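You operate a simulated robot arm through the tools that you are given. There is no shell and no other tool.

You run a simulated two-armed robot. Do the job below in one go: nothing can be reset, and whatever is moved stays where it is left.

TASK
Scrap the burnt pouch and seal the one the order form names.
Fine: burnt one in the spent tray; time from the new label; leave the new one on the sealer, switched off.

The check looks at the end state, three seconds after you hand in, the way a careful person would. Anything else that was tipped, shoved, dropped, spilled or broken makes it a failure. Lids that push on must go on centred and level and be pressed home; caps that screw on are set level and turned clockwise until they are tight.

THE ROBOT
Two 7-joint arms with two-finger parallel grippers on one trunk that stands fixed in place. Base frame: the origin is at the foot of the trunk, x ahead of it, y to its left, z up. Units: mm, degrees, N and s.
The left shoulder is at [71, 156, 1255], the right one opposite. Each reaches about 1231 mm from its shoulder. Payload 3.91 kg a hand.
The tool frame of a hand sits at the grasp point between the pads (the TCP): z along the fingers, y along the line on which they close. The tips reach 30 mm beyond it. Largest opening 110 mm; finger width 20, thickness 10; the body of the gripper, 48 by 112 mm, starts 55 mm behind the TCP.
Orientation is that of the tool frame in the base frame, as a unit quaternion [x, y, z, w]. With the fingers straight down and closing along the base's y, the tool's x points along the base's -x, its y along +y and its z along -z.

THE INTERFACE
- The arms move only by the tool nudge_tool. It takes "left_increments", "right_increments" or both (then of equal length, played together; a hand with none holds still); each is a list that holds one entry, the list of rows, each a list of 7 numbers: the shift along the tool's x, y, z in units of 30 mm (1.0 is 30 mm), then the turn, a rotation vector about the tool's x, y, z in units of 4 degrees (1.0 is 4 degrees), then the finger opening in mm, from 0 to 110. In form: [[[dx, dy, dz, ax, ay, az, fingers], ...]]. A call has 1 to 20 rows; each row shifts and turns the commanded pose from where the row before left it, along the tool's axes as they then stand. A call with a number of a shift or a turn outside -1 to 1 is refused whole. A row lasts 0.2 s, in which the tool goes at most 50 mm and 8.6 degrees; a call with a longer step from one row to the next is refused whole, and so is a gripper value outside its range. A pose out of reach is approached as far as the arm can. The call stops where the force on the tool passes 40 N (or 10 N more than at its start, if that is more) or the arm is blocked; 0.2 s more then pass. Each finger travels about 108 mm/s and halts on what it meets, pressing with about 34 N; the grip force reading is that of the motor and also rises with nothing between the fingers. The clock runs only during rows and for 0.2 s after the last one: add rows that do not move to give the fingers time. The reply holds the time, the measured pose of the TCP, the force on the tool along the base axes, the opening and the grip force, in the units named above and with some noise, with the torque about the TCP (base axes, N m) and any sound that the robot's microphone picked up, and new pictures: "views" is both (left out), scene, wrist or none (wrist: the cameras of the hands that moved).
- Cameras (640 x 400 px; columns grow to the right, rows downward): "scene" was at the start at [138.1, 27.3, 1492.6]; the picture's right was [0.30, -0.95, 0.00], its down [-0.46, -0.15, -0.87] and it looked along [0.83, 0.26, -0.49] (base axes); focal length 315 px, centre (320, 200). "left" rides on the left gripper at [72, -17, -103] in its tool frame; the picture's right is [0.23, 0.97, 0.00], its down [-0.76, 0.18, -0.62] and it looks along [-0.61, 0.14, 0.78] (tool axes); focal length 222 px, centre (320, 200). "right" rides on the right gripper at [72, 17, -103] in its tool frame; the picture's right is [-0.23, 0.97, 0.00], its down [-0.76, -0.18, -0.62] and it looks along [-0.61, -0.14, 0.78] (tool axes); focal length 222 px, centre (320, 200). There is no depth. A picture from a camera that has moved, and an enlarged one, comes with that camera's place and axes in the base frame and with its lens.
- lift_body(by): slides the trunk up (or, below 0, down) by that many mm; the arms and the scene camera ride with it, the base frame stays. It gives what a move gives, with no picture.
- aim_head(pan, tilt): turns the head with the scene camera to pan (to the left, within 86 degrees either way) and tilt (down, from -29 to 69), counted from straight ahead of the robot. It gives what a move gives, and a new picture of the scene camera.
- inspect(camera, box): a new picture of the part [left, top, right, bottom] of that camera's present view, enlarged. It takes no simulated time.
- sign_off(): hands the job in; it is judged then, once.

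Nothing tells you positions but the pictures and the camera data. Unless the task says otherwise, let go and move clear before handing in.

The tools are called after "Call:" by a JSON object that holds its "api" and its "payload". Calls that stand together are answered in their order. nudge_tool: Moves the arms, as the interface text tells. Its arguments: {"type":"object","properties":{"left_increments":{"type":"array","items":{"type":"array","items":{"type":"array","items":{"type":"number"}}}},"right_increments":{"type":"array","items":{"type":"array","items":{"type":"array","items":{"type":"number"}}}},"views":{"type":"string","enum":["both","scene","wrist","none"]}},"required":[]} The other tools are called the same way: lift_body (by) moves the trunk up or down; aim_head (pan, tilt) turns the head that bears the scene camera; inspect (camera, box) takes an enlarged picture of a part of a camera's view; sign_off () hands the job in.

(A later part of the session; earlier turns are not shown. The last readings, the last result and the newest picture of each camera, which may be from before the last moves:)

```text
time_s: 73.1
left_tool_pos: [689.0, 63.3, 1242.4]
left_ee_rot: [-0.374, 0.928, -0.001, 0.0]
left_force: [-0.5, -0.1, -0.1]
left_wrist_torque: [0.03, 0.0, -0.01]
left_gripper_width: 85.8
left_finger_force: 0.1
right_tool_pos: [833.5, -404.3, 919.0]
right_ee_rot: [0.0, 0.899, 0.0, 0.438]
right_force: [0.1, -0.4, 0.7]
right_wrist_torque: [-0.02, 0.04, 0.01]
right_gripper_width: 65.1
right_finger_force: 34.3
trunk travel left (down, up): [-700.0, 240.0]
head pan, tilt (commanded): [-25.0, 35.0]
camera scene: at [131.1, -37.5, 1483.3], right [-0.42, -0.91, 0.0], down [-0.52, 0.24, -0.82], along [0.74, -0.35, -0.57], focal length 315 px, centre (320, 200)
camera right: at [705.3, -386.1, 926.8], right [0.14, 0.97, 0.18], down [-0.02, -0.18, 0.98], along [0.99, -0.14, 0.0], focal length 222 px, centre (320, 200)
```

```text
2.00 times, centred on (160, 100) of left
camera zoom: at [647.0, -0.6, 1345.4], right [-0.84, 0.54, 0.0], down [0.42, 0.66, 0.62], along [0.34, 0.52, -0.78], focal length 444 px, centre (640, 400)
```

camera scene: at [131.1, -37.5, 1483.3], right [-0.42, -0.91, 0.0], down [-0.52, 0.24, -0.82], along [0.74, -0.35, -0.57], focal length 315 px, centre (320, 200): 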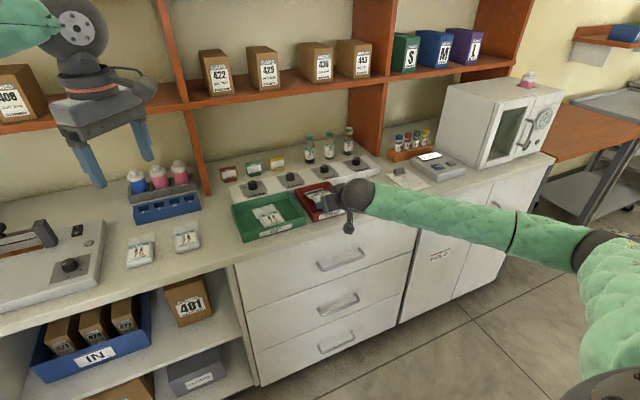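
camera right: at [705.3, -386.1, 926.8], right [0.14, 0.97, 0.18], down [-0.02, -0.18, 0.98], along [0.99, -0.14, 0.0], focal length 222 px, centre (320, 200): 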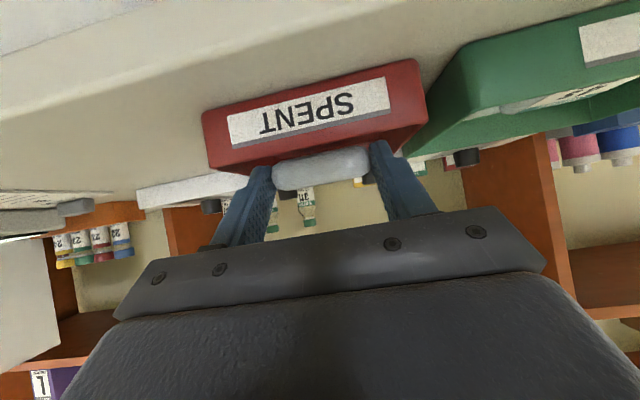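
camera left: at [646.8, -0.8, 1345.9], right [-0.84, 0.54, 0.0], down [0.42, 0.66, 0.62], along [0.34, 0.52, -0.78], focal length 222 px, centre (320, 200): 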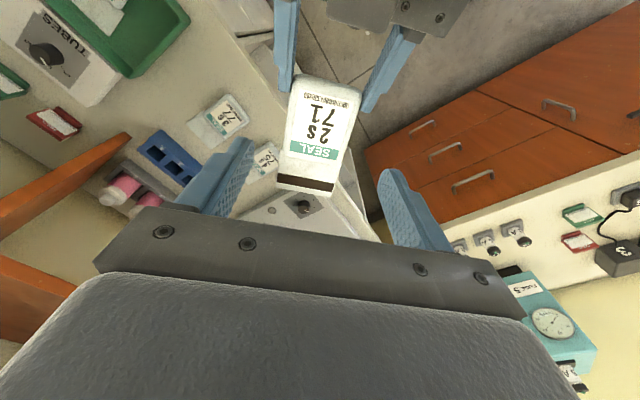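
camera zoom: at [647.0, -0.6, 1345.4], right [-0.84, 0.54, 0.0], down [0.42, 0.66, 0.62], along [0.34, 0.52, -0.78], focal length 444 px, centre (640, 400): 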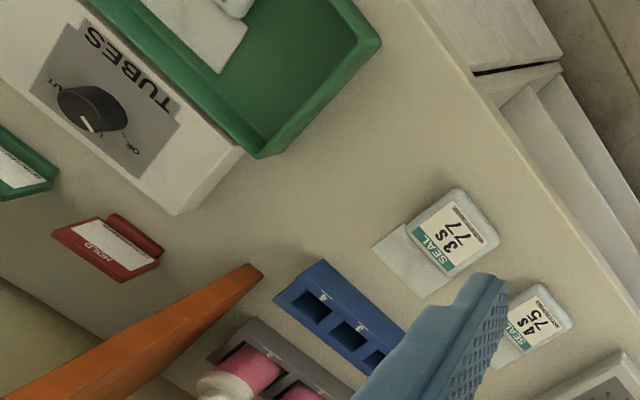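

The pouch sits over the spent tray with its tongue inside the far wall. I lower a little and release.

Call:
{"api": "nudge_tool", "payload": {"right_increments": [[[0.079, 0, 0.062, 0, 0, 0, 40], [0, 0, 0, 0, 0, 0, 40], [0, 0, 0, 0, 0, 0, 80], [0, 0, 0, 0, 0, 0, 80], [0, 0, 0, 0, 0, 0, 80], [0, 0, 0, 0, 0, 0, 80]]], "views": "both"}}

Call:
{"api": "inspect", "payload": {"camera": "scene", "box": [280, 160, 370, 230]}}

```text
time_s: 74.5
left_tool_pos: [688.5, 62.9, 1243.4]
left_ee_rot: [-0.375, 0.927, -0.002, 0.001]
left_force: [0.3, 0.3, -0.2]
left_wrist_torque: [-0.01, 0.0, 0.02]
left_gripper_width: 86.2
left_finger_force: 0.0
right_tool_pos: [833.3, -403.7, 916.9]
right_ee_rot: [-0.001, 0.899, 0.001, 0.438]
right_force: [-0.1, 0.0, -0.1]
right_wrist_torque: [0.05, 0.01, 0.0]
right_gripper_width: 79.9
right_finger_force: 0.1
trunk travel left (down, up): [-700.0, 240.0]
head pan, tilt (commanded): [-25.0, 35.0]
camera scene: at [131.3, -37.7, 1483.3], right [-0.42, -0.91, 0.0], down [-0.52, 0.24, -0.82], along [0.74, -0.35, -0.57], focal length 315 px, centre (320, 200)
camera right: at [705.2, -386.1, 923.9], right [0.14, 0.97, 0.18], down [-0.02, -0.18, 0.98], along [0.99, -0.14, 0.0], focal length 222 px, centre (320, 200)
```

scene: 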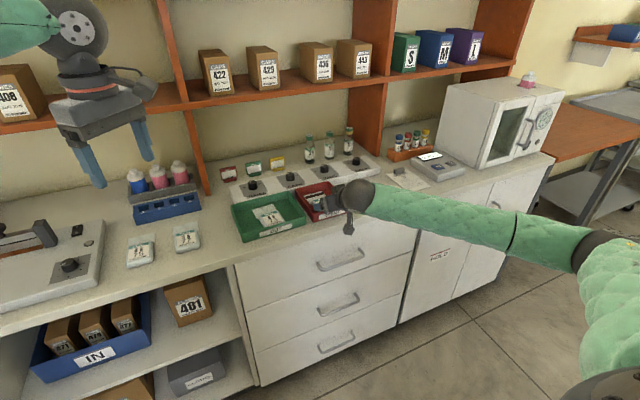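
right: 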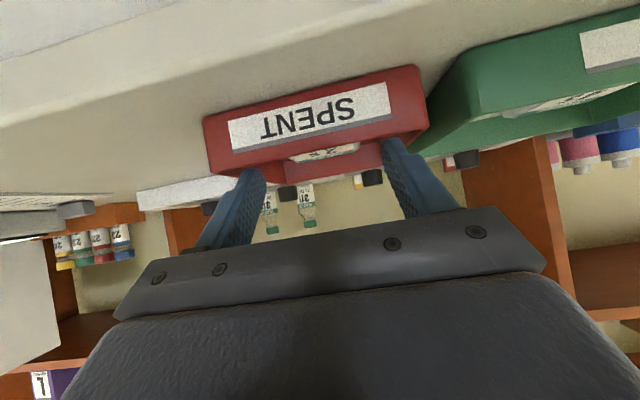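

```text
5.71 times, centred on (325, 195) of scene
camera zoom: at [131.3, -37.7, 1483.3], right [-0.42, -0.91, 0.0], down [-0.52, 0.24, -0.82], along [0.74, -0.35, -0.57], focal length 1802 px, centre (291, 229)
```

zoom: 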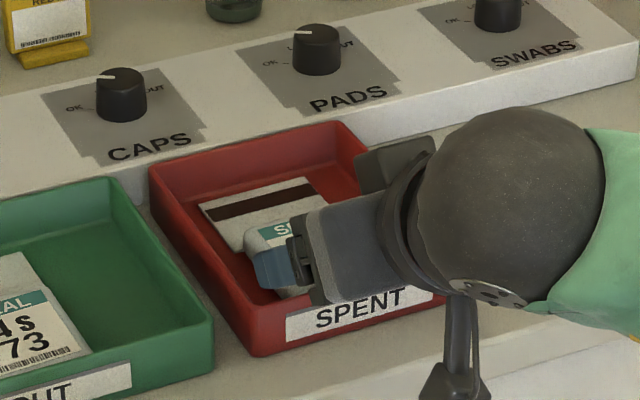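

Call:
{"api": "nudge_tool", "payload": {"right_increments": [[[-0.657, 0, -0.513, 0, 0, 0, 80], [-0.657, 0, -0.513, 0, 0, 0, 80], [-0.657, 0, -0.513, 0, 0, 0, 80], [-0.657, 0, -0.513, 0, 0, 0, 80], [0.119, -0.333, -0.965, 0, 0, 0, 80], [0.119, -0.333, -0.965, 0, 0, 0, 80], [0.119, -0.333, -0.965, 0, 0, 0, 80], [0.119, -0.333, -0.965, 0, 0, 0, 80], [0.119, -0.333, -0.965, 0, 0, 0, 80], [0.119, -0.333, -0.965, 0, 0, 0, 80], [0.119, -0.333, -0.965, 0, 0, 0, 80]]], "views": "both"}}

Call:
{"api": "inspect", "payload": {"camera": "scene", "box": [220, 150, 380, 250]}}

```text
time_s: 76.9
left_tool_pos: [687.0, 63.0, 1243.3]
left_ee_rot: [-0.376, 0.927, -0.001, 0.0]
left_force: [1.0, -0.6, 0.7]
left_wrist_torque: [0.0, -0.02, -0.01]
left_gripper_width: 86.0
left_finger_force: 0.0
right_tool_pos: [657.3, -473.6, 1121.4]
right_ee_rot: [-0.001, 0.899, 0.001, 0.438]
right_force: [0.4, 0.7, 0.3]
right_wrist_torque: [0.02, 0.0, -0.07]
right_gripper_width: 79.8
right_finger_force: 0.1
trunk travel left (down, up): [-700.0, 240.0]
head pan, tilt (commanded): [-25.0, 35.0]
camera scene: at [129.5, -37.1, 1483.4], right [-0.42, -0.91, 0.0], down [-0.52, 0.24, -0.82], along [0.74, -0.35, -0.57], focal length 315 px, centre (320, 200)
camera right: at [529.5, -455.0, 1128.8], right [0.14, 0.97, 0.18], down [-0.02, -0.18, 0.98], along [0.99, -0.14, 0.0], focal length 222 px, centre (320, 200)
```

scene: 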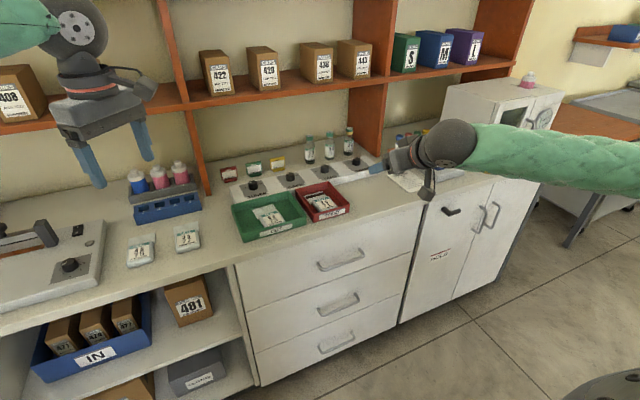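
right: 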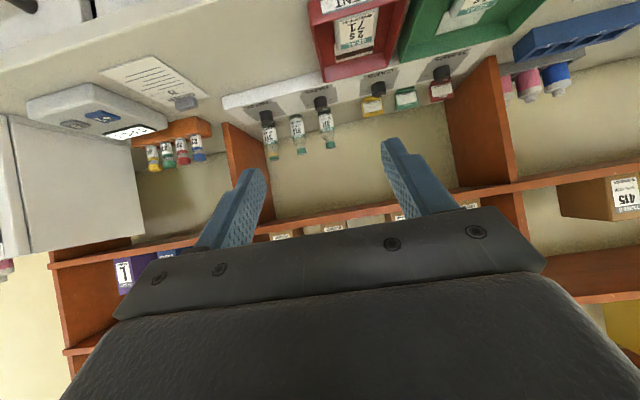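

```text
4.00 times, centred on (300, 200) of scene
camera zoom: at [129.5, -37.1, 1483.4], right [-0.42, -0.91, 0.0], down [-0.52, 0.24, -0.82], along [0.74, -0.35, -0.57], focal length 1262 px, centre (400, 200)
```

zoom: 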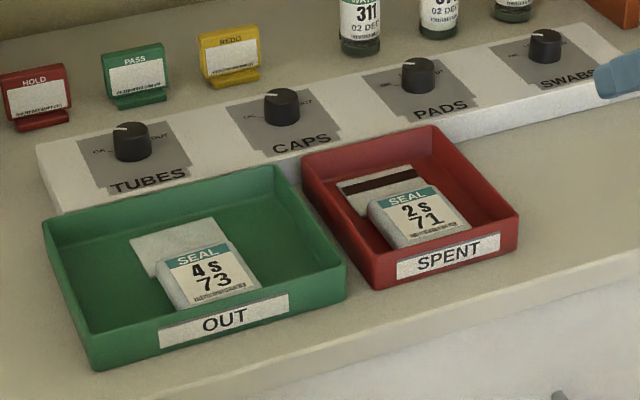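

Pouch 71 is flat in the spent tray and nothing else moved. Next the left hand turns back straight and the trunk goes down so it can fetch pouch 75.

Call:
{"api": "nudge_tool", "payload": {"left_increments": [[[0, 0, 0, 0, 0, 1, 100], [0, 0, 0, 0, 0, 1, 100], [0, 0, 0, 0, 0, 1, 100], [0, 0, 0, 0, 0, 1, 100], [0, 0, 0, 0, 0, 1, 100], [0, 0, 0, 0, 0, 1, 100], [0, 0, 0, 0, 0, 1, 100], [0, 0, 0, 0, 0, 1, 100], [0, 0, 0, 0, 0, 1, 100], [0, 0, 0, 0, 0, 1, 100], [0, 0, 0, 0, 0, 1, 100]]], "right_increments": [[[-0.052, -0.152, -0.425, 0, 0, 0, 80], [-0.052, -0.152, -0.425, 0, 0, 0, 80], [-0.052, -0.152, -0.425, 0, 0, 0, 80], [-0.052, -0.152, -0.425, 0, 0, 0, 80], [-0.052, -0.152, -0.425, 0, 0, 0, 80], [-0.052, -0.152, -0.425, 0, 0, 0, 80], [-0.052, -0.152, -0.425, 0, 0, 0, 80], [-0.052, -0.152, -0.425, 0, 0, 0, 80], [-0.052, -0.152, -0.425, 0, 0, 0, 80], [-0.052, -0.152, -0.425, 0, 0, 0, 80], [-0.052, -0.152, -0.425, 0, 0, 0, 80]]], "views": "none"}}

Call:
{"api": "lift_body", "payload": {"by": -150}}

Call:
{"api": "aim_head", "payload": {"pan": 18, "tilt": 32}}

```text
time_s: 79.3
left_tool_pos: [688.0, 64.2, 1241.3]
left_ee_rot: [0.0, 1.0, -0.001, 0.001]
left_force: [-0.1, -1.1, 0.2]
left_wrist_torque: [-0.04, -0.02, 0.01]
left_gripper_width: 99.9
left_finger_force: 0.0
right_tool_pos: [556.7, -525.2, 1222.5]
right_ee_rot: [0.0, 0.899, 0.0, 0.438]
right_force: [0.9, 0.8, 1.7]
right_wrist_torque: [0.0, 0.05, -0.02]
right_gripper_width: 80.3
right_finger_force: 0.0
trunk travel left (down, up): [-700.0, 240.0]
head pan, tilt (commanded): [-25.0, 35.0]
```

```text
time_s: 81.0
left_tool_pos: [689.3, 63.2, 1090.2]
left_ee_rot: [0.0, 1.0, -0.001, 0.001]
left_force: [0.1, -0.6, 0.4]
left_wrist_torque: [0.01, -0.01, 0.02]
left_gripper_width: 100.0
left_finger_force: 0.1
right_tool_pos: [557.6, -525.7, 1073.9]
right_ee_rot: [-0.001, 0.899, 0.001, 0.439]
right_force: [-0.3, 0.4, 0.6]
right_wrist_torque: [-0.02, 0.0, -0.03]
right_gripper_width: 79.9
right_finger_force: 0.0
trunk travel left (down, up): [-550.0, 390.0]
head pan, tilt (commanded): [-25.0, 35.0]
```

```text
time_s: 82.1
left_tool_pos: [690.0, 64.2, 1092.2]
left_ee_rot: [0.001, 1.0, -0.001, 0.001]
left_force: [-0.4, 0.0, 0.7]
left_wrist_torque: [0.01, -0.01, -0.02]
left_gripper_width: 100.1
left_finger_force: 0.2
right_tool_pos: [556.6, -525.2, 1072.8]
right_ee_rot: [-0.001, 0.899, 0.001, 0.438]
right_force: [0.0, -0.5, 0.0]
right_wrist_torque: [-0.03, 0.0, 0.02]
right_gripper_width: 80.2
right_finger_force: 0.1
trunk travel left (down, up): [-550.0, 390.0]
head pan, tilt (commanded): [18.0, 32.0]
camera scene: at [136.4, 27.1, 1338.0], right [0.31, -0.95, 0.0], down [-0.5, -0.16, -0.85], along [0.81, 0.26, -0.53], focal length 315 px, centre (320, 200)
```

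scene: 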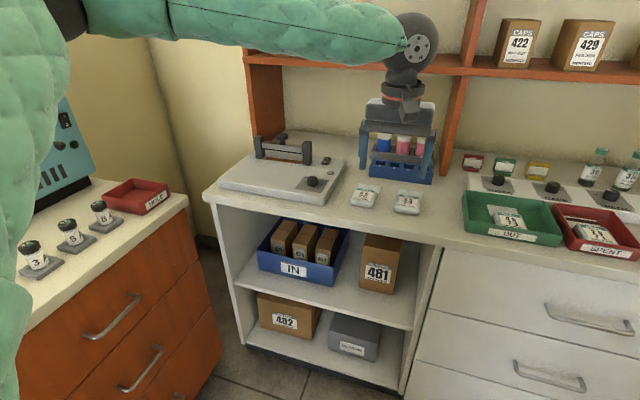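

Call:
{"api": "nudge_tool", "payload": {"left_increments": [[[0, 0, 0, 0, -1, 0, 100], [0, 0, 0, 0, -1, 0, 100], [0, 0, 0, 0, -1, 0, 100], [0, 0, 0, 0, -1, 0, 100], [0, 0, 0, 0, -1, 0, 100], [0, 0, 0, 0, -1, 0, 100], [0, 0, 0, 0, -1, 0, 100], [-0.558, 0.386, 0.787, 0, 0, 0, 100], [-0.558, 0.386, 0.787, 0, 0, 0, 100], [-0.558, 0.386, 0.787, 0, 0, 0, 100], [-0.558, 0.386, 0.787, 0, 0, 0, 100], [-0.558, 0.386, 0.787, 0, 0, 0, 100], [-0.558, 0.386, 0.787, 0, 0, 0, 100], [-0.558, 0.386, 0.787, 0, 0, 0, 100], [0, 0, 0, 0, 0, 0, 100]]], "views": "both"}}

```text
time_s: 85.3
left_tool_pos: [869.2, 144.9, 1001.3]
left_ee_rot: [-0.002, 0.97, 0.0, 0.244]
left_force: [-0.2, -0.4, 0.9]
left_wrist_torque: [0.01, -0.03, -0.03]
left_gripper_width: 100.0
left_finger_force: 0.0
right_tool_pos: [557.4, -526.4, 1072.0]
right_ee_rot: [0.0, 0.899, 0.001, 0.438]
right_force: [0.3, 0.4, -0.2]
right_wrist_torque: [0.01, 0.01, -0.02]
right_gripper_width: 80.0
right_finger_force: 0.2
trunk travel left (down, up): [-550.0, 390.0]
head pan, tilt (commanded): [18.0, 32.0]
camera scene: at [135.8, 26.9, 1338.1], right [0.31, -0.95, 0.0], down [-0.5, -0.16, -0.85], along [0.81, 0.26, -0.53], focal length 315 px, centre (320, 200)
camera left: at [755.8, 127.0, 1058.3], right [-0.2, 0.97, -0.11], down [0.38, 0.18, 0.91], along [0.9, 0.14, -0.4], focal length 222 px, centre (320, 200)
```

scene: 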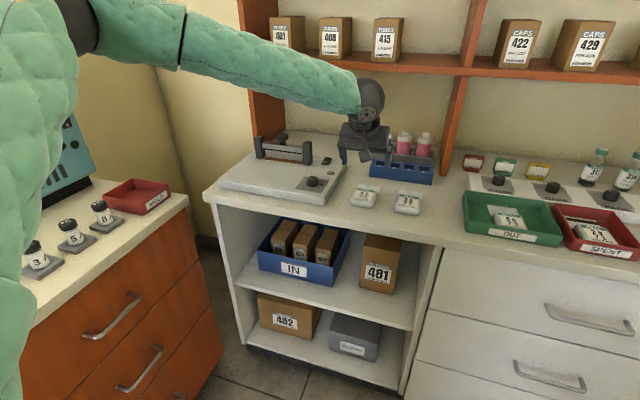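
left: 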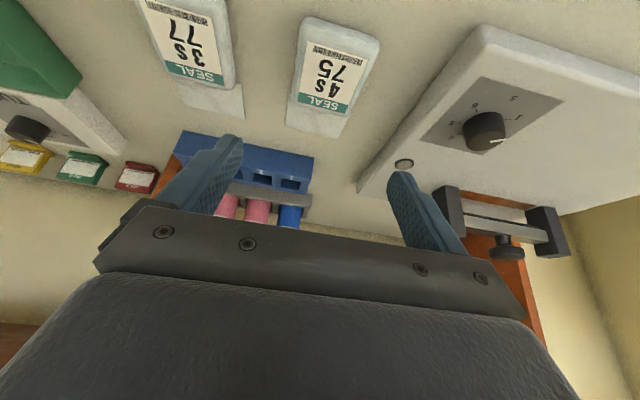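

Call:
{"api": "inspect", "payload": {"camera": "left", "box": [230, 0, 430, 160]}}

```text
2.50 times, centred on (330, 80) of left
camera zoom: at [755.8, 127.0, 1058.3], right [-0.2, 0.97, -0.11], down [0.38, 0.18, 0.91], along [0.9, 0.14, -0.4], focal length 555 px, centre (295, 500)
```

zoom: 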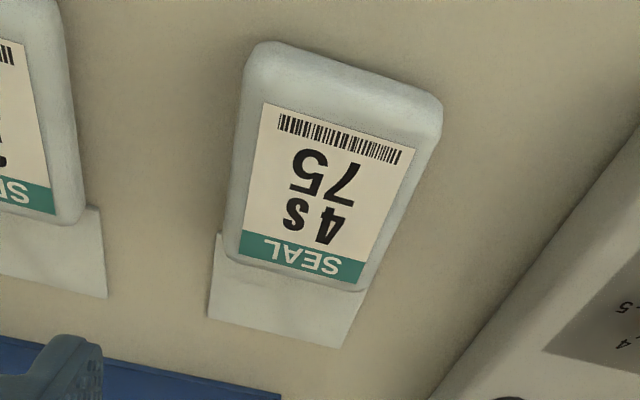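

Pouch 75's label centre is at about (890, 144), with its sides straight along x. I descend with the hand pitched 28° forward and the fingers astride it.

Call:
{"api": "nudge_tool", "payload": {"left_increments": [[[0.277, -0.005, 0.714, 0, 0, 0, 92], [0.277, -0.005, 0.714, 0, 0, 0, 92], [0.277, -0.005, 0.714, 0, 0, 0, 92], [0.27, -0.005, 0.68, 0, 0, 0, 92], [0, 0, 0, 0, 0, 0, 92]]], "views": "both"}}

Call:
{"api": "inspect", "payload": {"camera": "left", "box": [180, 40, 460, 240]}}

```text
time_s: 86.5
left_tool_pos: [878.1, 147.3, 912.5]
left_ee_rot: [0.0, 0.97, -0.002, 0.242]
left_force: [0.1, 0.7, 0.3]
left_wrist_torque: [0.02, -0.01, -0.02]
left_gripper_width: 92.3
left_finger_force: 0.0
left hand out of reach, approached as far as the arm can: row 4
right_tool_pos: [557.4, -526.6, 1071.8]
right_ee_rot: [-0.001, 0.899, 0.001, 0.438]
right_force: [0.2, 0.1, -1.0]
right_wrist_torque: [-0.01, -0.02, 0.0]
right_gripper_width: 80.0
right_finger_force: 0.0
trunk travel left (down, up): [-550.0, 390.0]
head pan, tilt (commanded): [18.0, 32.0]
camera scene: at [136.2, 27.0, 1338.0], right [0.31, -0.95, 0.0], down [-0.5, -0.16, -0.85], along [0.81, 0.26, -0.53], focal length 315 px, centre (320, 200)
camera left: at [765.3, 129.1, 968.2], right [-0.2, 0.97, -0.11], down [0.38, 0.18, 0.91], along [0.9, 0.14, -0.4], focal length 222 px, centre (320, 200)
```

scene: 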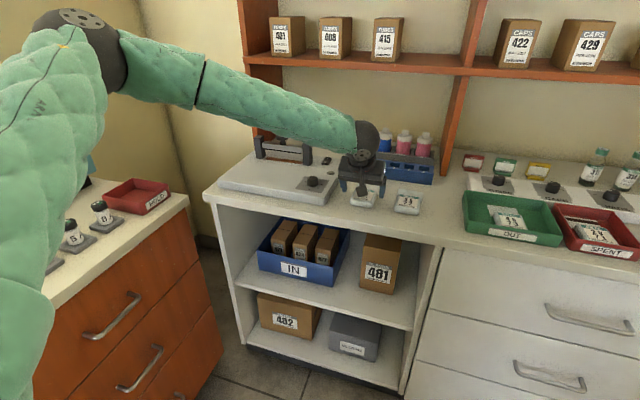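
left: 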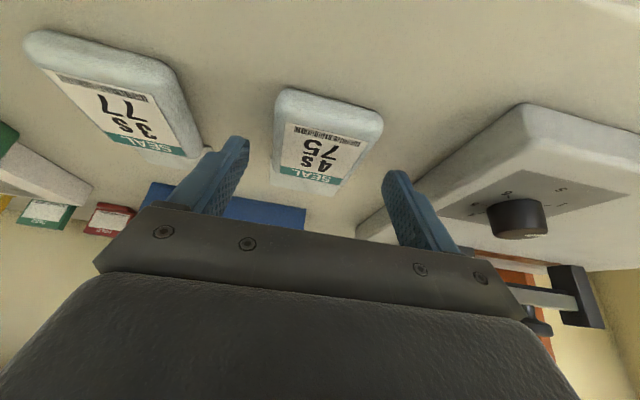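

```text
2.00 times, centred on (320, 140) of left
camera zoom: at [765.3, 129.1, 968.2], right [-0.2, 0.97, -0.11], down [0.38, 0.18, 0.91], along [0.9, 0.14, -0.4], focal length 444 px, centre (320, 320)
```

zoom: 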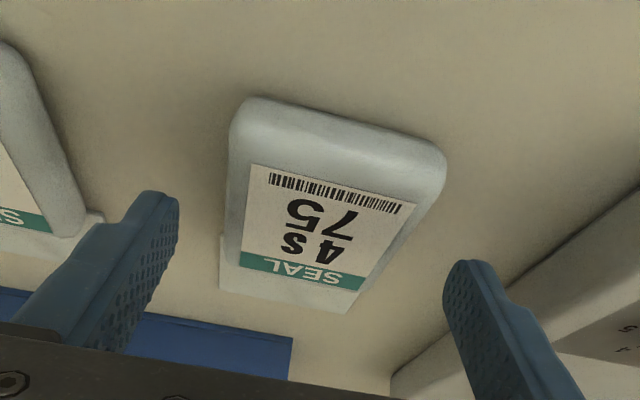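

The arm is again at its edge of reach, so I raise the hand and lower the trunk a further 100 mm.

Call:
{"api": "nudge_tool", "payload": {"left_increments": [[[-0.391, 0, -0.736, 0, 0, 0, 92], [-0.391, 0, -0.736, 0, 0, 0, 92], [-0.391, 0, -0.736, 0, 0, 0, 92], [-0.391, 0, -0.736, 0, 0, 0, 92], [0, 0, 0, 0, 0, 0, 92]]], "views": "none"}}

Call:
{"api": "lift_body", "payload": {"by": -90}}

```text
time_s: 87.7
left_tool_pos: [878.8, 146.1, 1009.3]
left_ee_rot: [0.0, 0.97, -0.001, 0.242]
left_force: [0.5, -0.4, -0.9]
left_wrist_torque: [-0.01, -0.01, 0.02]
left_gripper_width: 91.8
left_finger_force: 0.0
right_tool_pos: [557.1, -525.3, 1071.9]
right_ee_rot: [0.001, 0.899, 0.0, 0.438]
right_force: [0.6, 0.2, -0.9]
right_wrist_torque: [0.01, -0.03, 0.04]
right_gripper_width: 80.1
right_finger_force: 0.1
trunk travel left (down, up): [-550.0, 390.0]
head pan, tilt (commanded): [18.0, 32.0]
```

```text
time_s: 89.0
left_tool_pos: [878.5, 145.2, 921.2]
left_ee_rot: [0.0, 0.97, -0.001, 0.243]
left_force: [-0.6, -0.8, 0.3]
left_wrist_torque: [0.01, -0.02, 0.0]
left_gripper_width: 92.0
left_finger_force: 0.1
right_tool_pos: [557.8, -525.8, 982.3]
right_ee_rot: [-0.001, 0.899, 0.0, 0.439]
right_force: [-0.4, -0.6, -0.5]
right_wrist_torque: [0.0, 0.01, 0.0]
right_gripper_width: 80.0
right_finger_force: 0.1
trunk travel left (down, up): [-460.0, 480.0]
head pan, tilt (commanded): [18.0, 32.0]
```

Call:
{"api": "nudge_tool", "payload": {"left_increments": [[[0.065, -0.02, 0.23, 0, 0, 0, 92], [0.065, -0.02, 0.23, 0, 0, 0, 92], [0, 0, 0, 0, 0, 0, 92]]], "views": "wrist"}}

Call:
{"api": "inspect", "payload": {"camera": "scene", "box": [310, 120, 430, 230]}}

```text
time_s: 89.8
left_tool_pos: [881.8, 143.8, 906.4]
left_ee_rot: [-0.001, 0.97, -0.001, 0.243]
left_force: [0.2, 0.1, -0.1]
left_wrist_torque: [0.03, 0.03, 0.02]
left_gripper_width: 91.9
left_finger_force: 0.0
right_tool_pos: [556.6, -525.1, 983.2]
right_ee_rot: [0.0, 0.899, 0.001, 0.438]
right_force: [-0.3, 0.5, 0.6]
right_wrist_torque: [-0.01, 0.02, 0.02]
right_gripper_width: 80.0
right_finger_force: 0.1
trunk travel left (down, up): [-460.0, 480.0]
head pan, tilt (commanded): [18.0, 32.0]
camera left: at [768.2, 126.4, 962.8], right [-0.2, 0.97, -0.11], down [0.38, 0.18, 0.91], along [0.9, 0.14, -0.4], focal length 222 px, centre (320, 200)
```

left: 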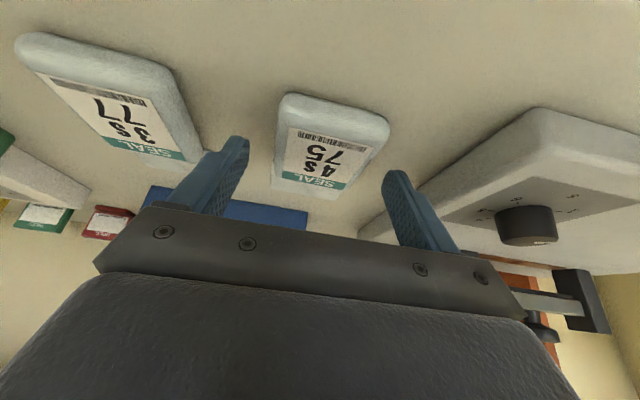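

```text
3.64 times, centred on (370, 175) of scene
camera zoom: at [136.4, 27.2, 1248.0], right [0.31, -0.95, 0.0], down [-0.5, -0.16, -0.85], along [0.81, 0.26, -0.53], focal length 1147 px, centre (138, 291)
```

zoom: 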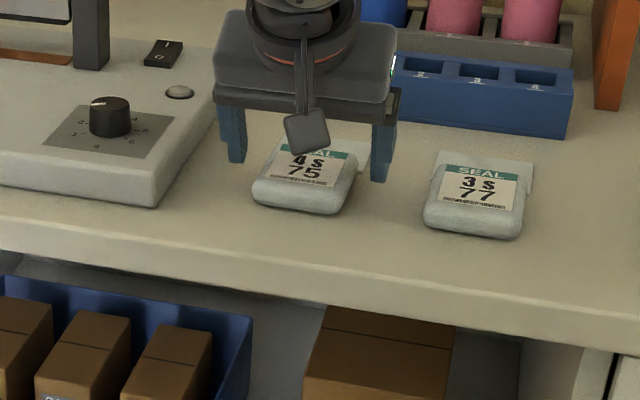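

Call:
{"api": "nudge_tool", "payload": {"left_increments": [[[0.031, 0, 0.059, 0, 0, 0, 92], [0.031, 0, 0.059, 0, 0, 0, 92], [0, 0, 0, 0, 0, 0, 92]]], "views": "none"}}

Call:
{"api": "nudge_tool", "payload": {"left_increments": [[[0.023, 0, 0.044, 0, 0, 0, 92], [0, 0, 0, 0, 0, 0, 92]]], "views": "none"}}

Call:
{"api": "nudge_tool", "payload": {"left_increments": [[[0.023, 0, 0.044, 0, 0, 0, 92], [0, 0, 0, 0, 0, 0, 92]]], "views": "wrist"}}

```text
time_s: 90.6
left_tool_pos: [882.4, 144.6, 901.6]
left_ee_rot: [-0.001, 0.97, 0.0, 0.243]
left_force: [-0.1, 0.1, 1.4]
left_wrist_torque: [-0.02, 0.01, 0.01]
left_gripper_width: 92.1
left_finger_force: 0.2
right_tool_pos: [556.5, -525.8, 981.7]
right_ee_rot: [0.0, 0.899, 0.0, 0.438]
right_force: [-0.1, -1.0, 0.0]
right_wrist_torque: [0.03, -0.02, 0.0]
right_gripper_width: 80.0
right_finger_force: 0.1
trunk travel left (down, up): [-460.0, 480.0]
head pan, tilt (commanded): [18.0, 32.0]
```

```text
time_s: 91.2
left_tool_pos: [880.9, 144.8, 901.7]
left_ee_rot: [-0.001, 0.97, 0.0, 0.242]
left_force: [-0.1, -0.1, -0.1]
left_wrist_torque: [0.0, 0.0, 0.0]
left_gripper_width: 91.6
left_finger_force: 0.0
right_tool_pos: [557.3, -524.6, 982.2]
right_ee_rot: [0.0, 0.899, 0.0, 0.439]
right_force: [-0.6, -0.5, -0.3]
right_wrist_torque: [0.0, 0.0, 0.0]
right_gripper_width: 80.0
right_finger_force: 0.0
trunk travel left (down, up): [-460.0, 480.0]
head pan, tilt (commanded): [18.0, 32.0]
```

```text
time_s: 91.8
left_tool_pos: [881.4, 144.6, 899.2]
left_ee_rot: [0.0, 0.97, -0.001, 0.243]
left_force: [-0.3, -0.3, 0.9]
left_wrist_torque: [-0.01, 0.01, 0.0]
left_gripper_width: 91.8
left_finger_force: 0.1
right_tool_pos: [557.0, -525.6, 982.5]
right_ee_rot: [0.0, 0.899, 0.001, 0.438]
right_force: [-0.6, 0.1, -0.4]
right_wrist_torque: [0.0, -0.01, -0.01]
right_gripper_width: 80.1
right_finger_force: 0.1
trunk travel left (down, up): [-460.0, 480.0]
head pan, tilt (commanded): [18.0, 32.0]
camera left: at [767.9, 126.0, 956.6], right [-0.2, 0.97, -0.11], down [0.38, 0.18, 0.91], along [0.9, 0.14, -0.4], focal length 222 px, centre (320, 200)
```

left: 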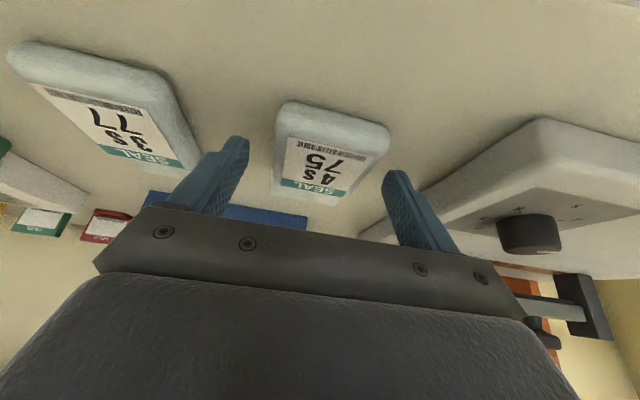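

Call:
{"api": "nudge_tool", "payload": {"left_increments": [[[0.023, 0, 0.044, 0, 0, 0, 92], [0, 0, 0, 0, 0, 0, 92]]], "views": "none"}}

Call:
{"api": "nudge_tool", "payload": {"left_increments": [[[0, 0, 0, 0, 0, 0, 80], [0, 0, 0, 0, 0, 0, 68], [0, 0, 0, 0, 0, 0, 40], [0, 0, 0, 0, 0, 0, 40], [0, 0, 0, 0, 0, 0, 40]]], "views": "wrist"}}

Call:
{"api": "inspect", "payload": {"camera": "scene", "box": [310, 120, 430, 230]}}

```text
time_s: 92.4
left_tool_pos: [881.5, 143.7, 898.8]
left_ee_rot: [0.001, 0.97, -0.001, 0.243]
left_force: [0.7, 0.5, -1.3]
left_wrist_torque: [0.0, -0.02, 0.03]
left_gripper_width: 91.8
left_finger_force: 0.1
right_tool_pos: [558.5, -525.3, 982.6]
right_ee_rot: [-0.001, 0.898, 0.001, 0.439]
right_force: [-0.3, 0.2, -0.4]
right_wrist_torque: [0.02, -0.02, -0.02]
right_gripper_width: 80.0
right_finger_force: 0.1
trunk travel left (down, up): [-460.0, 480.0]
head pan, tilt (commanded): [18.0, 32.0]
```

```text
time_s: 93.6
left_tool_pos: [881.2, 144.8, 898.4]
left_ee_rot: [0.0, 0.97, -0.001, 0.243]
left_force: [1.0, -0.3, -0.5]
left_wrist_torque: [0.04, -0.01, 0.0]
left_gripper_width: 65.2
left_finger_force: 34.3
right_tool_pos: [557.4, -525.2, 982.8]
right_ee_rot: [0.0, 0.899, 0.0, 0.439]
right_force: [0.3, -0.1, -0.8]
right_wrist_torque: [0.0, -0.01, -0.01]
right_gripper_width: 80.0
right_finger_force: 0.0
trunk travel left (down, up): [-460.0, 480.0]
head pan, tilt (commanded): [18.0, 32.0]
camera left: at [768.3, 126.2, 955.0], right [-0.2, 0.97, -0.11], down [0.38, 0.18, 0.91], along [0.9, 0.14, -0.4], focal length 222 px, centre (320, 200)
```

left: 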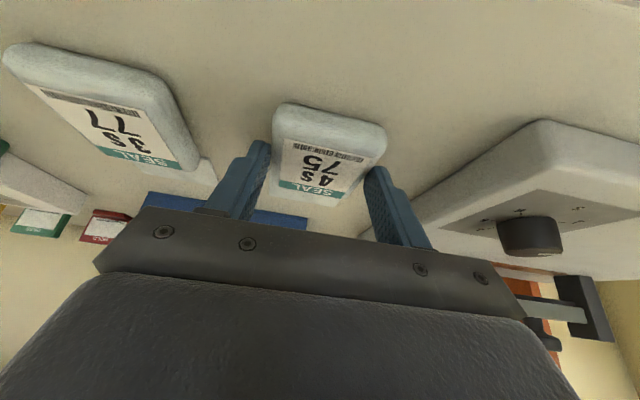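

```text
3.64 times, centred on (370, 175) of scene
camera zoom: at [136.4, 27.2, 1248.0], right [0.31, -0.95, 0.0], down [-0.5, -0.16, -0.85], along [0.81, 0.26, -0.53], focal length 1147 px, centre (138, 291)
```

zoom: 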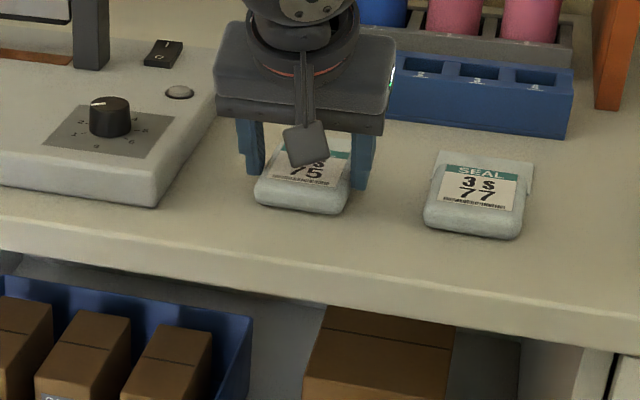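

Call:
{"api": "inspect", "payload": {"camera": "left", "box": [230, 80, 430, 220]}}

```text
2.86 times, centred on (330, 150) of left
camera zoom: at [768.3, 126.2, 955.0], right [-0.2, 0.97, -0.11], down [0.38, 0.18, 0.91], along [0.9, 0.14, -0.4], focal length 635 px, centre (291, 343)
```

zoom: 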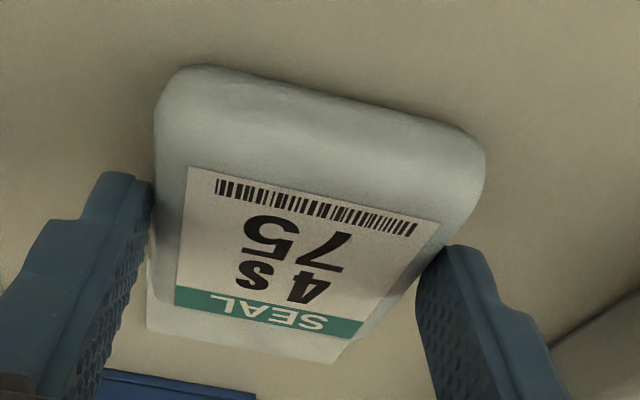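

Pouch 75 is gripped (65 mm). I lift it straight up and carry it to a point in front of the sealer's bar.

Call:
{"api": "nudge_tool", "payload": {"left_increments": [[[-0.2, 0, -0.38, 0, 0, 0, 40], [-0.391, 0, -0.736, 0, 0, 0, 40], [-0.391, 0, -0.736, 0, 0, 0, 40], [-0.391, 0, -0.736, 0, 0, 0, 40], [-0.2, 0, -0.38, 0, 0, 0, 40], [0.147, 0.982, -0.078, 0, 0, 0, 40], [0.147, 0.982, -0.078, 0, 0, 0, 40], [0.147, 0.982, -0.078, 0, 0, 0, 40], [0.147, 0.982, -0.078, 0, 0, 0, 40], [0.147, 0.982, -0.078, 0, 0, 0, 40], [0.147, 0.982, -0.078, 0, 0, 0, 40], [0.147, 0.982, -0.078, 0, 0, 0, 40], [0.147, 0.982, -0.078, 0, 0, 0, 40], [0.147, 0.982, -0.078, 0, 0, 0, 40], [0.147, 0.982, -0.078, 0, 0, 0, 40], [0, 0, 0, 0, 0, 0, 40]]], "views": "both"}}

Call:
{"api": "inspect", "payload": {"camera": "scene", "box": [200, 80, 400, 220]}}

```text
time_s: 97.0
left_tool_pos: [831.0, 441.5, 998.2]
left_ee_rot: [-0.001, 0.97, 0.0, 0.243]
left_force: [-0.3, -0.2, -0.9]
left_wrist_torque: [0.02, -0.03, 0.01]
left_gripper_width: 65.1
left_finger_force: 34.2
right_tool_pos: [556.9, -524.9, 982.2]
right_ee_rot: [0.0, 0.899, 0.0, 0.439]
right_force: [-0.9, -0.3, -0.5]
right_wrist_torque: [-0.02, 0.03, 0.04]
right_gripper_width: 80.1
right_finger_force: 0.0
trunk travel left (down, up): [-460.0, 480.0]
head pan, tilt (commanded): [18.0, 32.0]
camera scene: at [136.6, 26.6, 1247.9], right [0.31, -0.95, 0.0], down [-0.5, -0.16, -0.85], along [0.81, 0.26, -0.53], focal length 315 px, centre (320, 200)
camera left: at [717.3, 423.1, 1054.3], right [-0.2, 0.97, -0.11], down [0.38, 0.18, 0.91], along [0.9, 0.14, -0.4], focal length 222 px, centre (320, 200)
```

scene: 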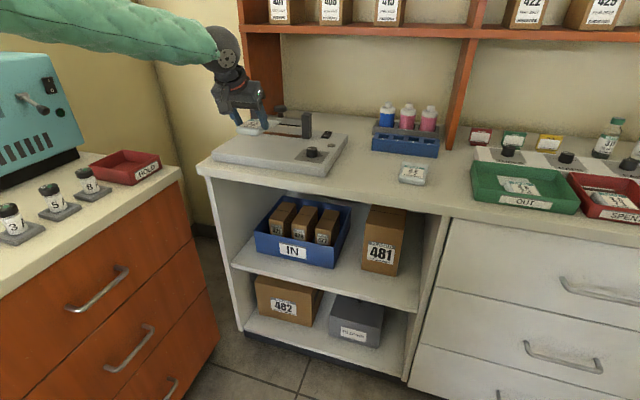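
left: 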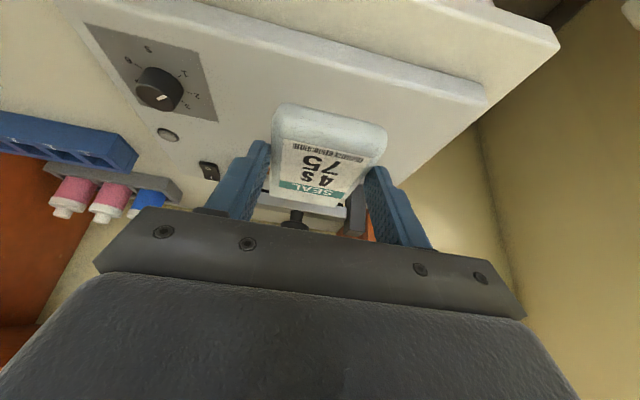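

```text
2.86 times, centred on (300, 150) of scene
camera zoom: at [136.6, 26.6, 1247.9], right [0.31, -0.95, 0.0], down [-0.5, -0.16, -0.85], along [0.81, 0.26, -0.53], focal length 901 px, centre (377, 343)
```

zoom: 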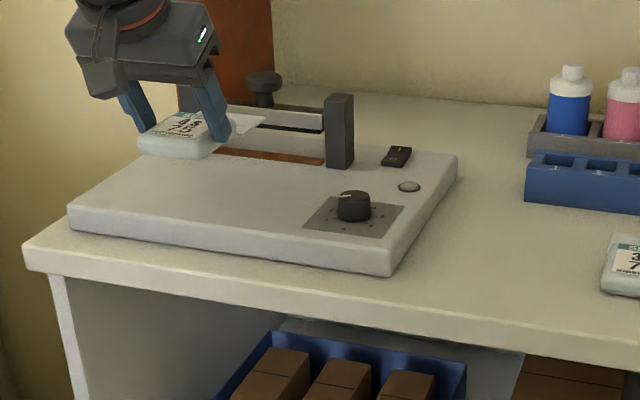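

Call:
{"api": "nudge_tool", "payload": {"left_increments": [[[0.292, -0.02, 0.549, 0, 0, 0, 40], [0.292, -0.02, 0.549, 0, 0, 0, 40], [0.292, -0.02, 0.549, 0, 0, 0, 40], [0, 0, 0, 0, 0, 0, 40]]], "views": "wrist"}}

Call:
{"api": "inspect", "payload": {"camera": "scene", "box": [200, 90, 360, 190]}}

```text
time_s: 98.0
left_tool_pos: [830.4, 437.5, 943.0]
left_ee_rot: [-0.001, 0.97, -0.001, 0.242]
left_force: [-0.7, 0.5, -0.1]
left_wrist_torque: [0.02, 0.01, 0.03]
left_gripper_width: 65.1
left_finger_force: 34.0
right_tool_pos: [557.2, -525.3, 982.4]
right_ee_rot: [0.0, 0.899, 0.001, 0.438]
right_force: [-0.8, 0.4, 0.4]
right_wrist_torque: [0.02, -0.02, 0.0]
right_gripper_width: 80.0
right_finger_force: 0.0
trunk travel left (down, up): [-460.0, 480.0]
head pan, tilt (commanded): [18.0, 32.0]
camera left: at [717.6, 419.2, 998.7], right [-0.2, 0.97, -0.11], down [0.38, 0.18, 0.91], along [0.9, 0.14, -0.4], focal length 222 px, centre (320, 200)
```

left: 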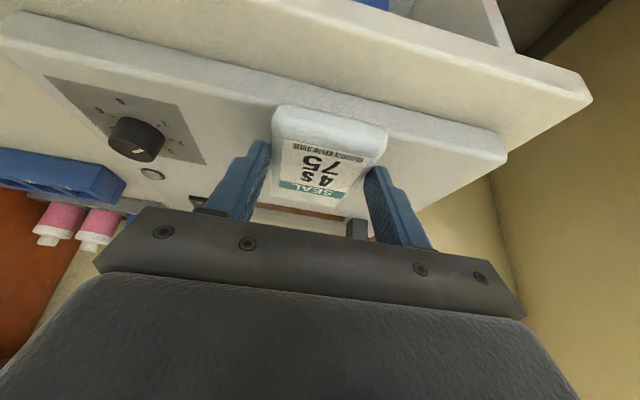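

```text
4.00 times, centred on (280, 140) of scene
camera zoom: at [136.1, 27.2, 1248.0], right [0.31, -0.95, 0.0], down [-0.5, -0.16, -0.85], along [0.81, 0.26, -0.53], focal length 1262 px, centre (480, 440)
```

zoom: 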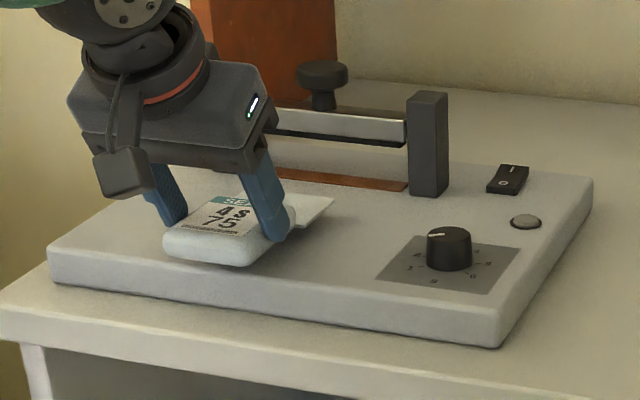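

Call:
{"api": "nudge_tool", "payload": {"left_increments": [[[0.094, 0.03, 0.177, 0, 0, 0, 40], [-0.4415, 0, 0.2345, 0, 0, 0, 40], [-0.4415, 0, 0.2345, 0, 0, 0, 40], [-0.4415, 0, 0.2345, 0, 0, 0, 40], [-0.4415, 0, 0.2345, 0, 0, 0, 40], [0, 0, 0, 0, 0, 0, 40]]], "views": "wrist"}}

Call:
{"api": "inspect", "payload": {"camera": "scene", "box": [200, 90, 360, 190]}}

Call:
{"api": "inspect", "payload": {"camera": "left", "box": [180, 80, 460, 260]}}

```text
time_s: 99.4
left_tool_pos: [891.1, 438.4, 936.0]
left_ee_rot: [-0.001, 0.97, -0.001, 0.243]
left_force: [0.3, -0.1, -0.6]
left_wrist_torque: [0.01, -0.01, 0.03]
left_gripper_width: 65.1
left_finger_force: 34.3
right_tool_pos: [556.8, -525.1, 981.9]
right_ee_rot: [0.0, 0.899, 0.0, 0.438]
right_force: [0.4, -0.2, -0.2]
right_wrist_torque: [-0.03, 0.0, 0.0]
right_gripper_width: 79.8
right_finger_force: 0.1
trunk travel left (down, up): [-460.0, 480.0]
head pan, tilt (commanded): [18.0, 32.0]
camera left: at [777.5, 420.6, 992.7], right [-0.2, 0.97, -0.11], down [0.38, 0.18, 0.91], along [0.9, 0.14, -0.4], focal length 222 px, centre (320, 200)
```

left: 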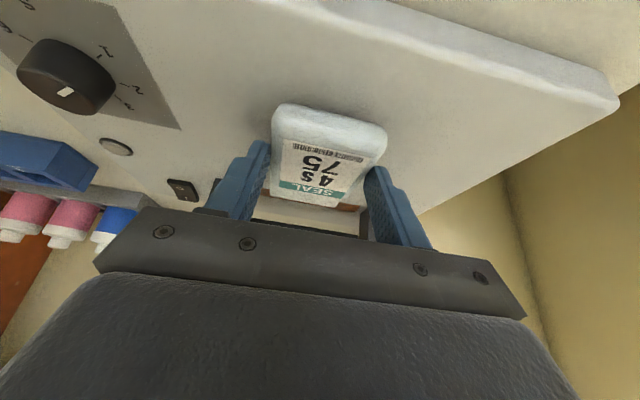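

```text
4.00 times, centred on (280, 140) of scene
camera zoom: at [136.1, 27.4, 1248.0], right [0.31, -0.95, 0.0], down [-0.5, -0.16, -0.85], along [0.81, 0.26, -0.53], focal length 1262 px, centre (480, 440)
```

zoom: 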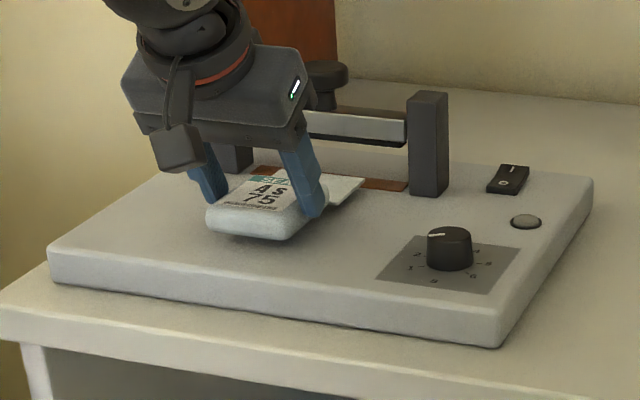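

```text
2.22 times, centred on (320, 170) of left
camera zoom: at [777.5, 420.6, 992.7], right [-0.2, 0.97, -0.11], down [0.38, 0.18, 0.91], along [0.9, 0.14, -0.4], focal length 494 px, centre (320, 267)
```

zoom: 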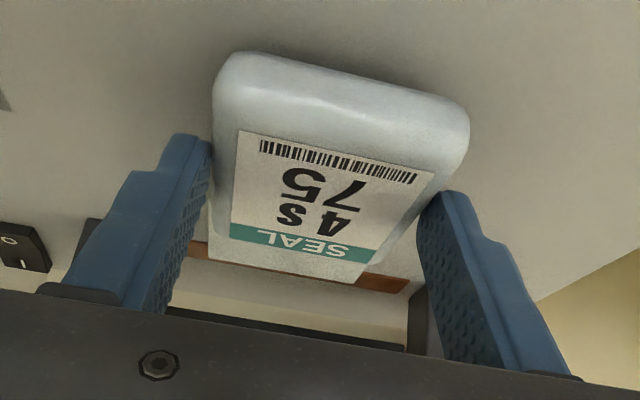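

Call:
{"api": "nudge_tool", "payload": {"left_increments": [[[-0.4415, 0.01, 0.2345, 0, 0, 0, 40], [-0.4415, 0.01, 0.2345, 0, 0, 0, 40], [0, 0, 0, 0, 0, 0, 40]]], "views": "wrist"}}

Call:
{"api": "inspect", "payload": {"camera": "scene", "box": [220, 100, 340, 175]}}

Call:
{"api": "inspect", "payload": {"camera": "left", "box": [180, 80, 460, 260]}}

```text
time_s: 100.2
left_tool_pos: [919.5, 439.1, 934.4]
left_ee_rot: [0.0, 0.97, 0.0, 0.243]
left_force: [-0.7, -1.1, -0.7]
left_wrist_torque: [-0.05, 0.03, -0.03]
left_gripper_width: 65.1
left_finger_force: 34.0
right_tool_pos: [557.8, -525.6, 983.0]
right_ee_rot: [0.001, 0.899, 0.0, 0.438]
right_force: [0.5, 0.1, 0.0]
right_wrist_torque: [0.0, -0.03, 0.04]
right_gripper_width: 80.0
right_finger_force: 0.1
trunk travel left (down, up): [-460.0, 480.0]
head pan, tilt (commanded): [18.0, 32.0]
camera left: at [806.1, 421.2, 991.5], right [-0.2, 0.97, -0.11], down [0.38, 0.18, 0.91], along [0.9, 0.14, -0.4], focal length 222 px, centre (320, 200)
```

left: 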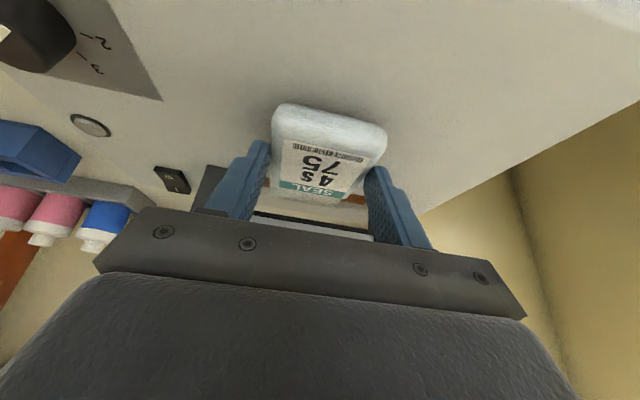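

```text
5.33 times, centred on (280, 138) of scene
camera zoom: at [136.3, 27.5, 1248.0], right [0.31, -0.95, 0.0], down [-0.5, -0.16, -0.85], along [0.81, 0.26, -0.53], focal length 1682 px, centre (533, 533)
```

zoom: 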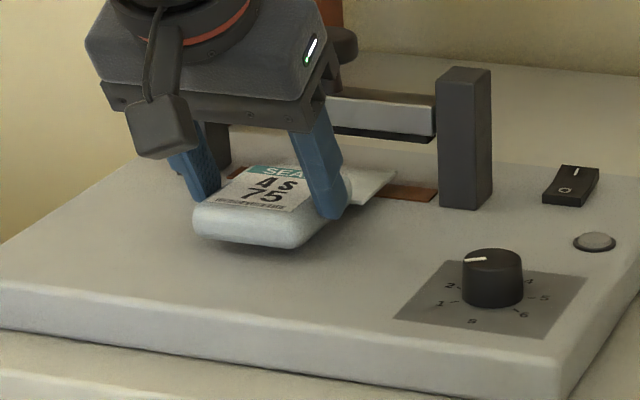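

```text
2.22 times, centred on (320, 170) of left
camera zoom: at [806.1, 421.2, 991.5], right [-0.2, 0.97, -0.11], down [0.38, 0.18, 0.91], along [0.9, 0.14, -0.4], focal length 494 px, centre (320, 267)
```

zoom: 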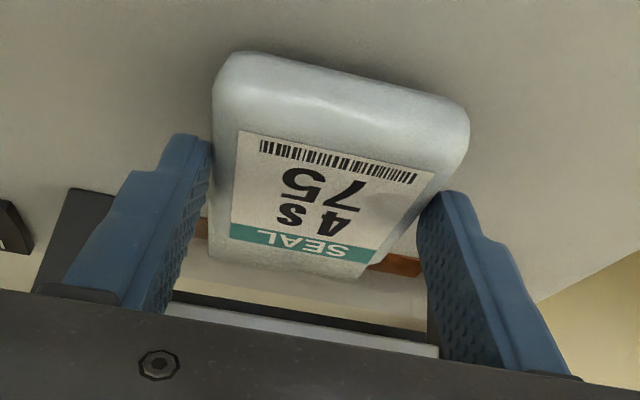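

The tongue is over the heating strip, matching where 71 lay. I lower the pouch gently onto the deck, watching for contact.

Call:
{"api": "nudge_tool", "payload": {"left_increments": [[[0.0235, 0, 0.044, 0, 0, 0, 40], [0.0235, 0, 0.044, 0, 0, 0, 40], [0, 0, 0, 0, 0, 0, 40]]], "views": "none"}}

Call:
{"api": "nudge_tool", "payload": {"left_increments": [[[0.0235, 0, 0.044, 0, 0, 0, 40], [0, 0, 0, 0, 0, 0, 40]]], "views": "none"}}

Call:
{"api": "nudge_tool", "payload": {"left_increments": [[[0.0235, 0, 0.044, 0, 0, 0, 40], [0, 0, 0, 0, 0, 0, 40]]], "views": "none"}}

```text
time_s: 101.0
left_tool_pos: [920.2, 439.8, 933.3]
left_ee_rot: [-0.001, 0.97, 0.0, 0.243]
left_force: [-0.3, 0.6, -2.4]
left_wrist_torque: [0.0, 0.06, 0.04]
left_gripper_width: 65.2
left_finger_force: 34.0
right_tool_pos: [558.6, -524.7, 982.3]
right_ee_rot: [0.0, 0.899, 0.0, 0.438]
right_force: [-0.4, 0.3, 0.0]
right_wrist_torque: [-0.02, 0.02, 0.01]
right_gripper_width: 80.1
right_finger_force: 0.0
trunk travel left (down, up): [-460.0, 480.0]
head pan, tilt (commanded): [18.0, 32.0]
```

```text
time_s: 101.6
left_tool_pos: [919.3, 439.3, 932.2]
left_ee_rot: [0.0, 0.97, -0.001, 0.243]
left_force: [-0.1, 0.5, -2.0]
left_wrist_torque: [0.03, 0.04, -0.02]
left_gripper_width: 64.8
left_finger_force: 34.3
right_tool_pos: [556.4, -525.4, 982.0]
right_ee_rot: [0.0, 0.899, 0.0, 0.439]
right_force: [-0.1, -0.2, -0.2]
right_wrist_torque: [0.0, 0.0, -0.01]
right_gripper_width: 79.8
right_finger_force: 0.0
trunk travel left (down, up): [-460.0, 480.0]
head pan, tilt (commanded): [18.0, 32.0]
```

```text
time_s: 102.2
left_tool_pos: [921.0, 439.0, 929.9]
left_ee_rot: [-0.001, 0.97, 0.0, 0.242]
left_force: [-1.4, -0.2, -1.8]
left_wrist_torque: [0.03, 0.01, -0.02]
left_gripper_width: 64.7
left_finger_force: 33.6
right_tool_pos: [557.0, -525.2, 982.5]
right_ee_rot: [-0.001, 0.899, 0.001, 0.438]
right_force: [0.5, 0.5, 0.5]
right_wrist_torque: [-0.03, 0.02, -0.03]
right_gripper_width: 79.7
right_finger_force: 0.0
trunk travel left (down, up): [-460.0, 480.0]
head pan, tilt (commanded): [18.0, 32.0]
```

Call:
{"api": "nudge_tool", "payload": {"left_increments": [[[0.0235, 0, 0.044, 0, 0, 0, 40], [0, 0, 0, 0, 0, 0, 40]]], "views": "none"}}

Call:
{"api": "nudge_tool", "payload": {"left_increments": [[[0.0235, 0, 0.044, 0, 0, 0, 40], [0, 0, 0, 0, 0, 0, 40]]], "views": "none"}}

Call:
{"api": "inspect", "payload": {"camera": "scene", "box": [220, 100, 340, 175]}}

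```text
time_s: 102.8
left_tool_pos: [920.1, 439.6, 928.2]
left_ee_rot: [0.0, 0.97, -0.001, 0.242]
left_force: [-0.1, -0.3, -1.0]
left_wrist_torque: [-0.01, 0.0, 0.0]
left_gripper_width: 65.1
left_finger_force: 34.2
right_tool_pos: [556.7, -525.2, 981.9]
right_ee_rot: [0.001, 0.898, -0.001, 0.439]
right_force: [0.1, 0.3, -0.1]
right_wrist_torque: [0.01, -0.02, 0.06]
right_gripper_width: 79.8
right_finger_force: 0.0
trunk travel left (down, up): [-460.0, 480.0]
head pan, tilt (commanded): [18.0, 32.0]
```

```text
time_s: 103.4
left_tool_pos: [920.4, 438.5, 928.6]
left_ee_rot: [-0.001, 0.97, 0.0, 0.243]
left_force: [1.9, 1.0, 4.3]
left_wrist_torque: [0.19, -0.04, 0.0]
left_gripper_width: 65.1
left_finger_force: 33.6
right_tool_pos: [556.4, -525.7, 982.7]
right_ee_rot: [0.0, 0.899, 0.001, 0.438]
right_force: [-0.6, 0.1, 0.2]
right_wrist_torque: [0.02, 0.0, -0.02]
right_gripper_width: 80.1
right_finger_force: 0.0
trunk travel left (down, up): [-460.0, 480.0]
head pan, tilt (commanded): [18.0, 32.0]
```

```text
5.33 times, centred on (280, 138) of scene
camera zoom: at [136.0, 27.2, 1248.1], right [0.31, -0.95, 0.0], down [-0.5, -0.16, -0.85], along [0.81, 0.26, -0.53], focal length 1682 px, centre (533, 533)
```

zoom: 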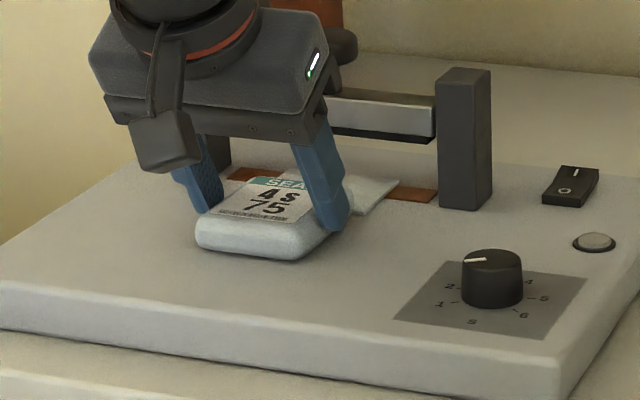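

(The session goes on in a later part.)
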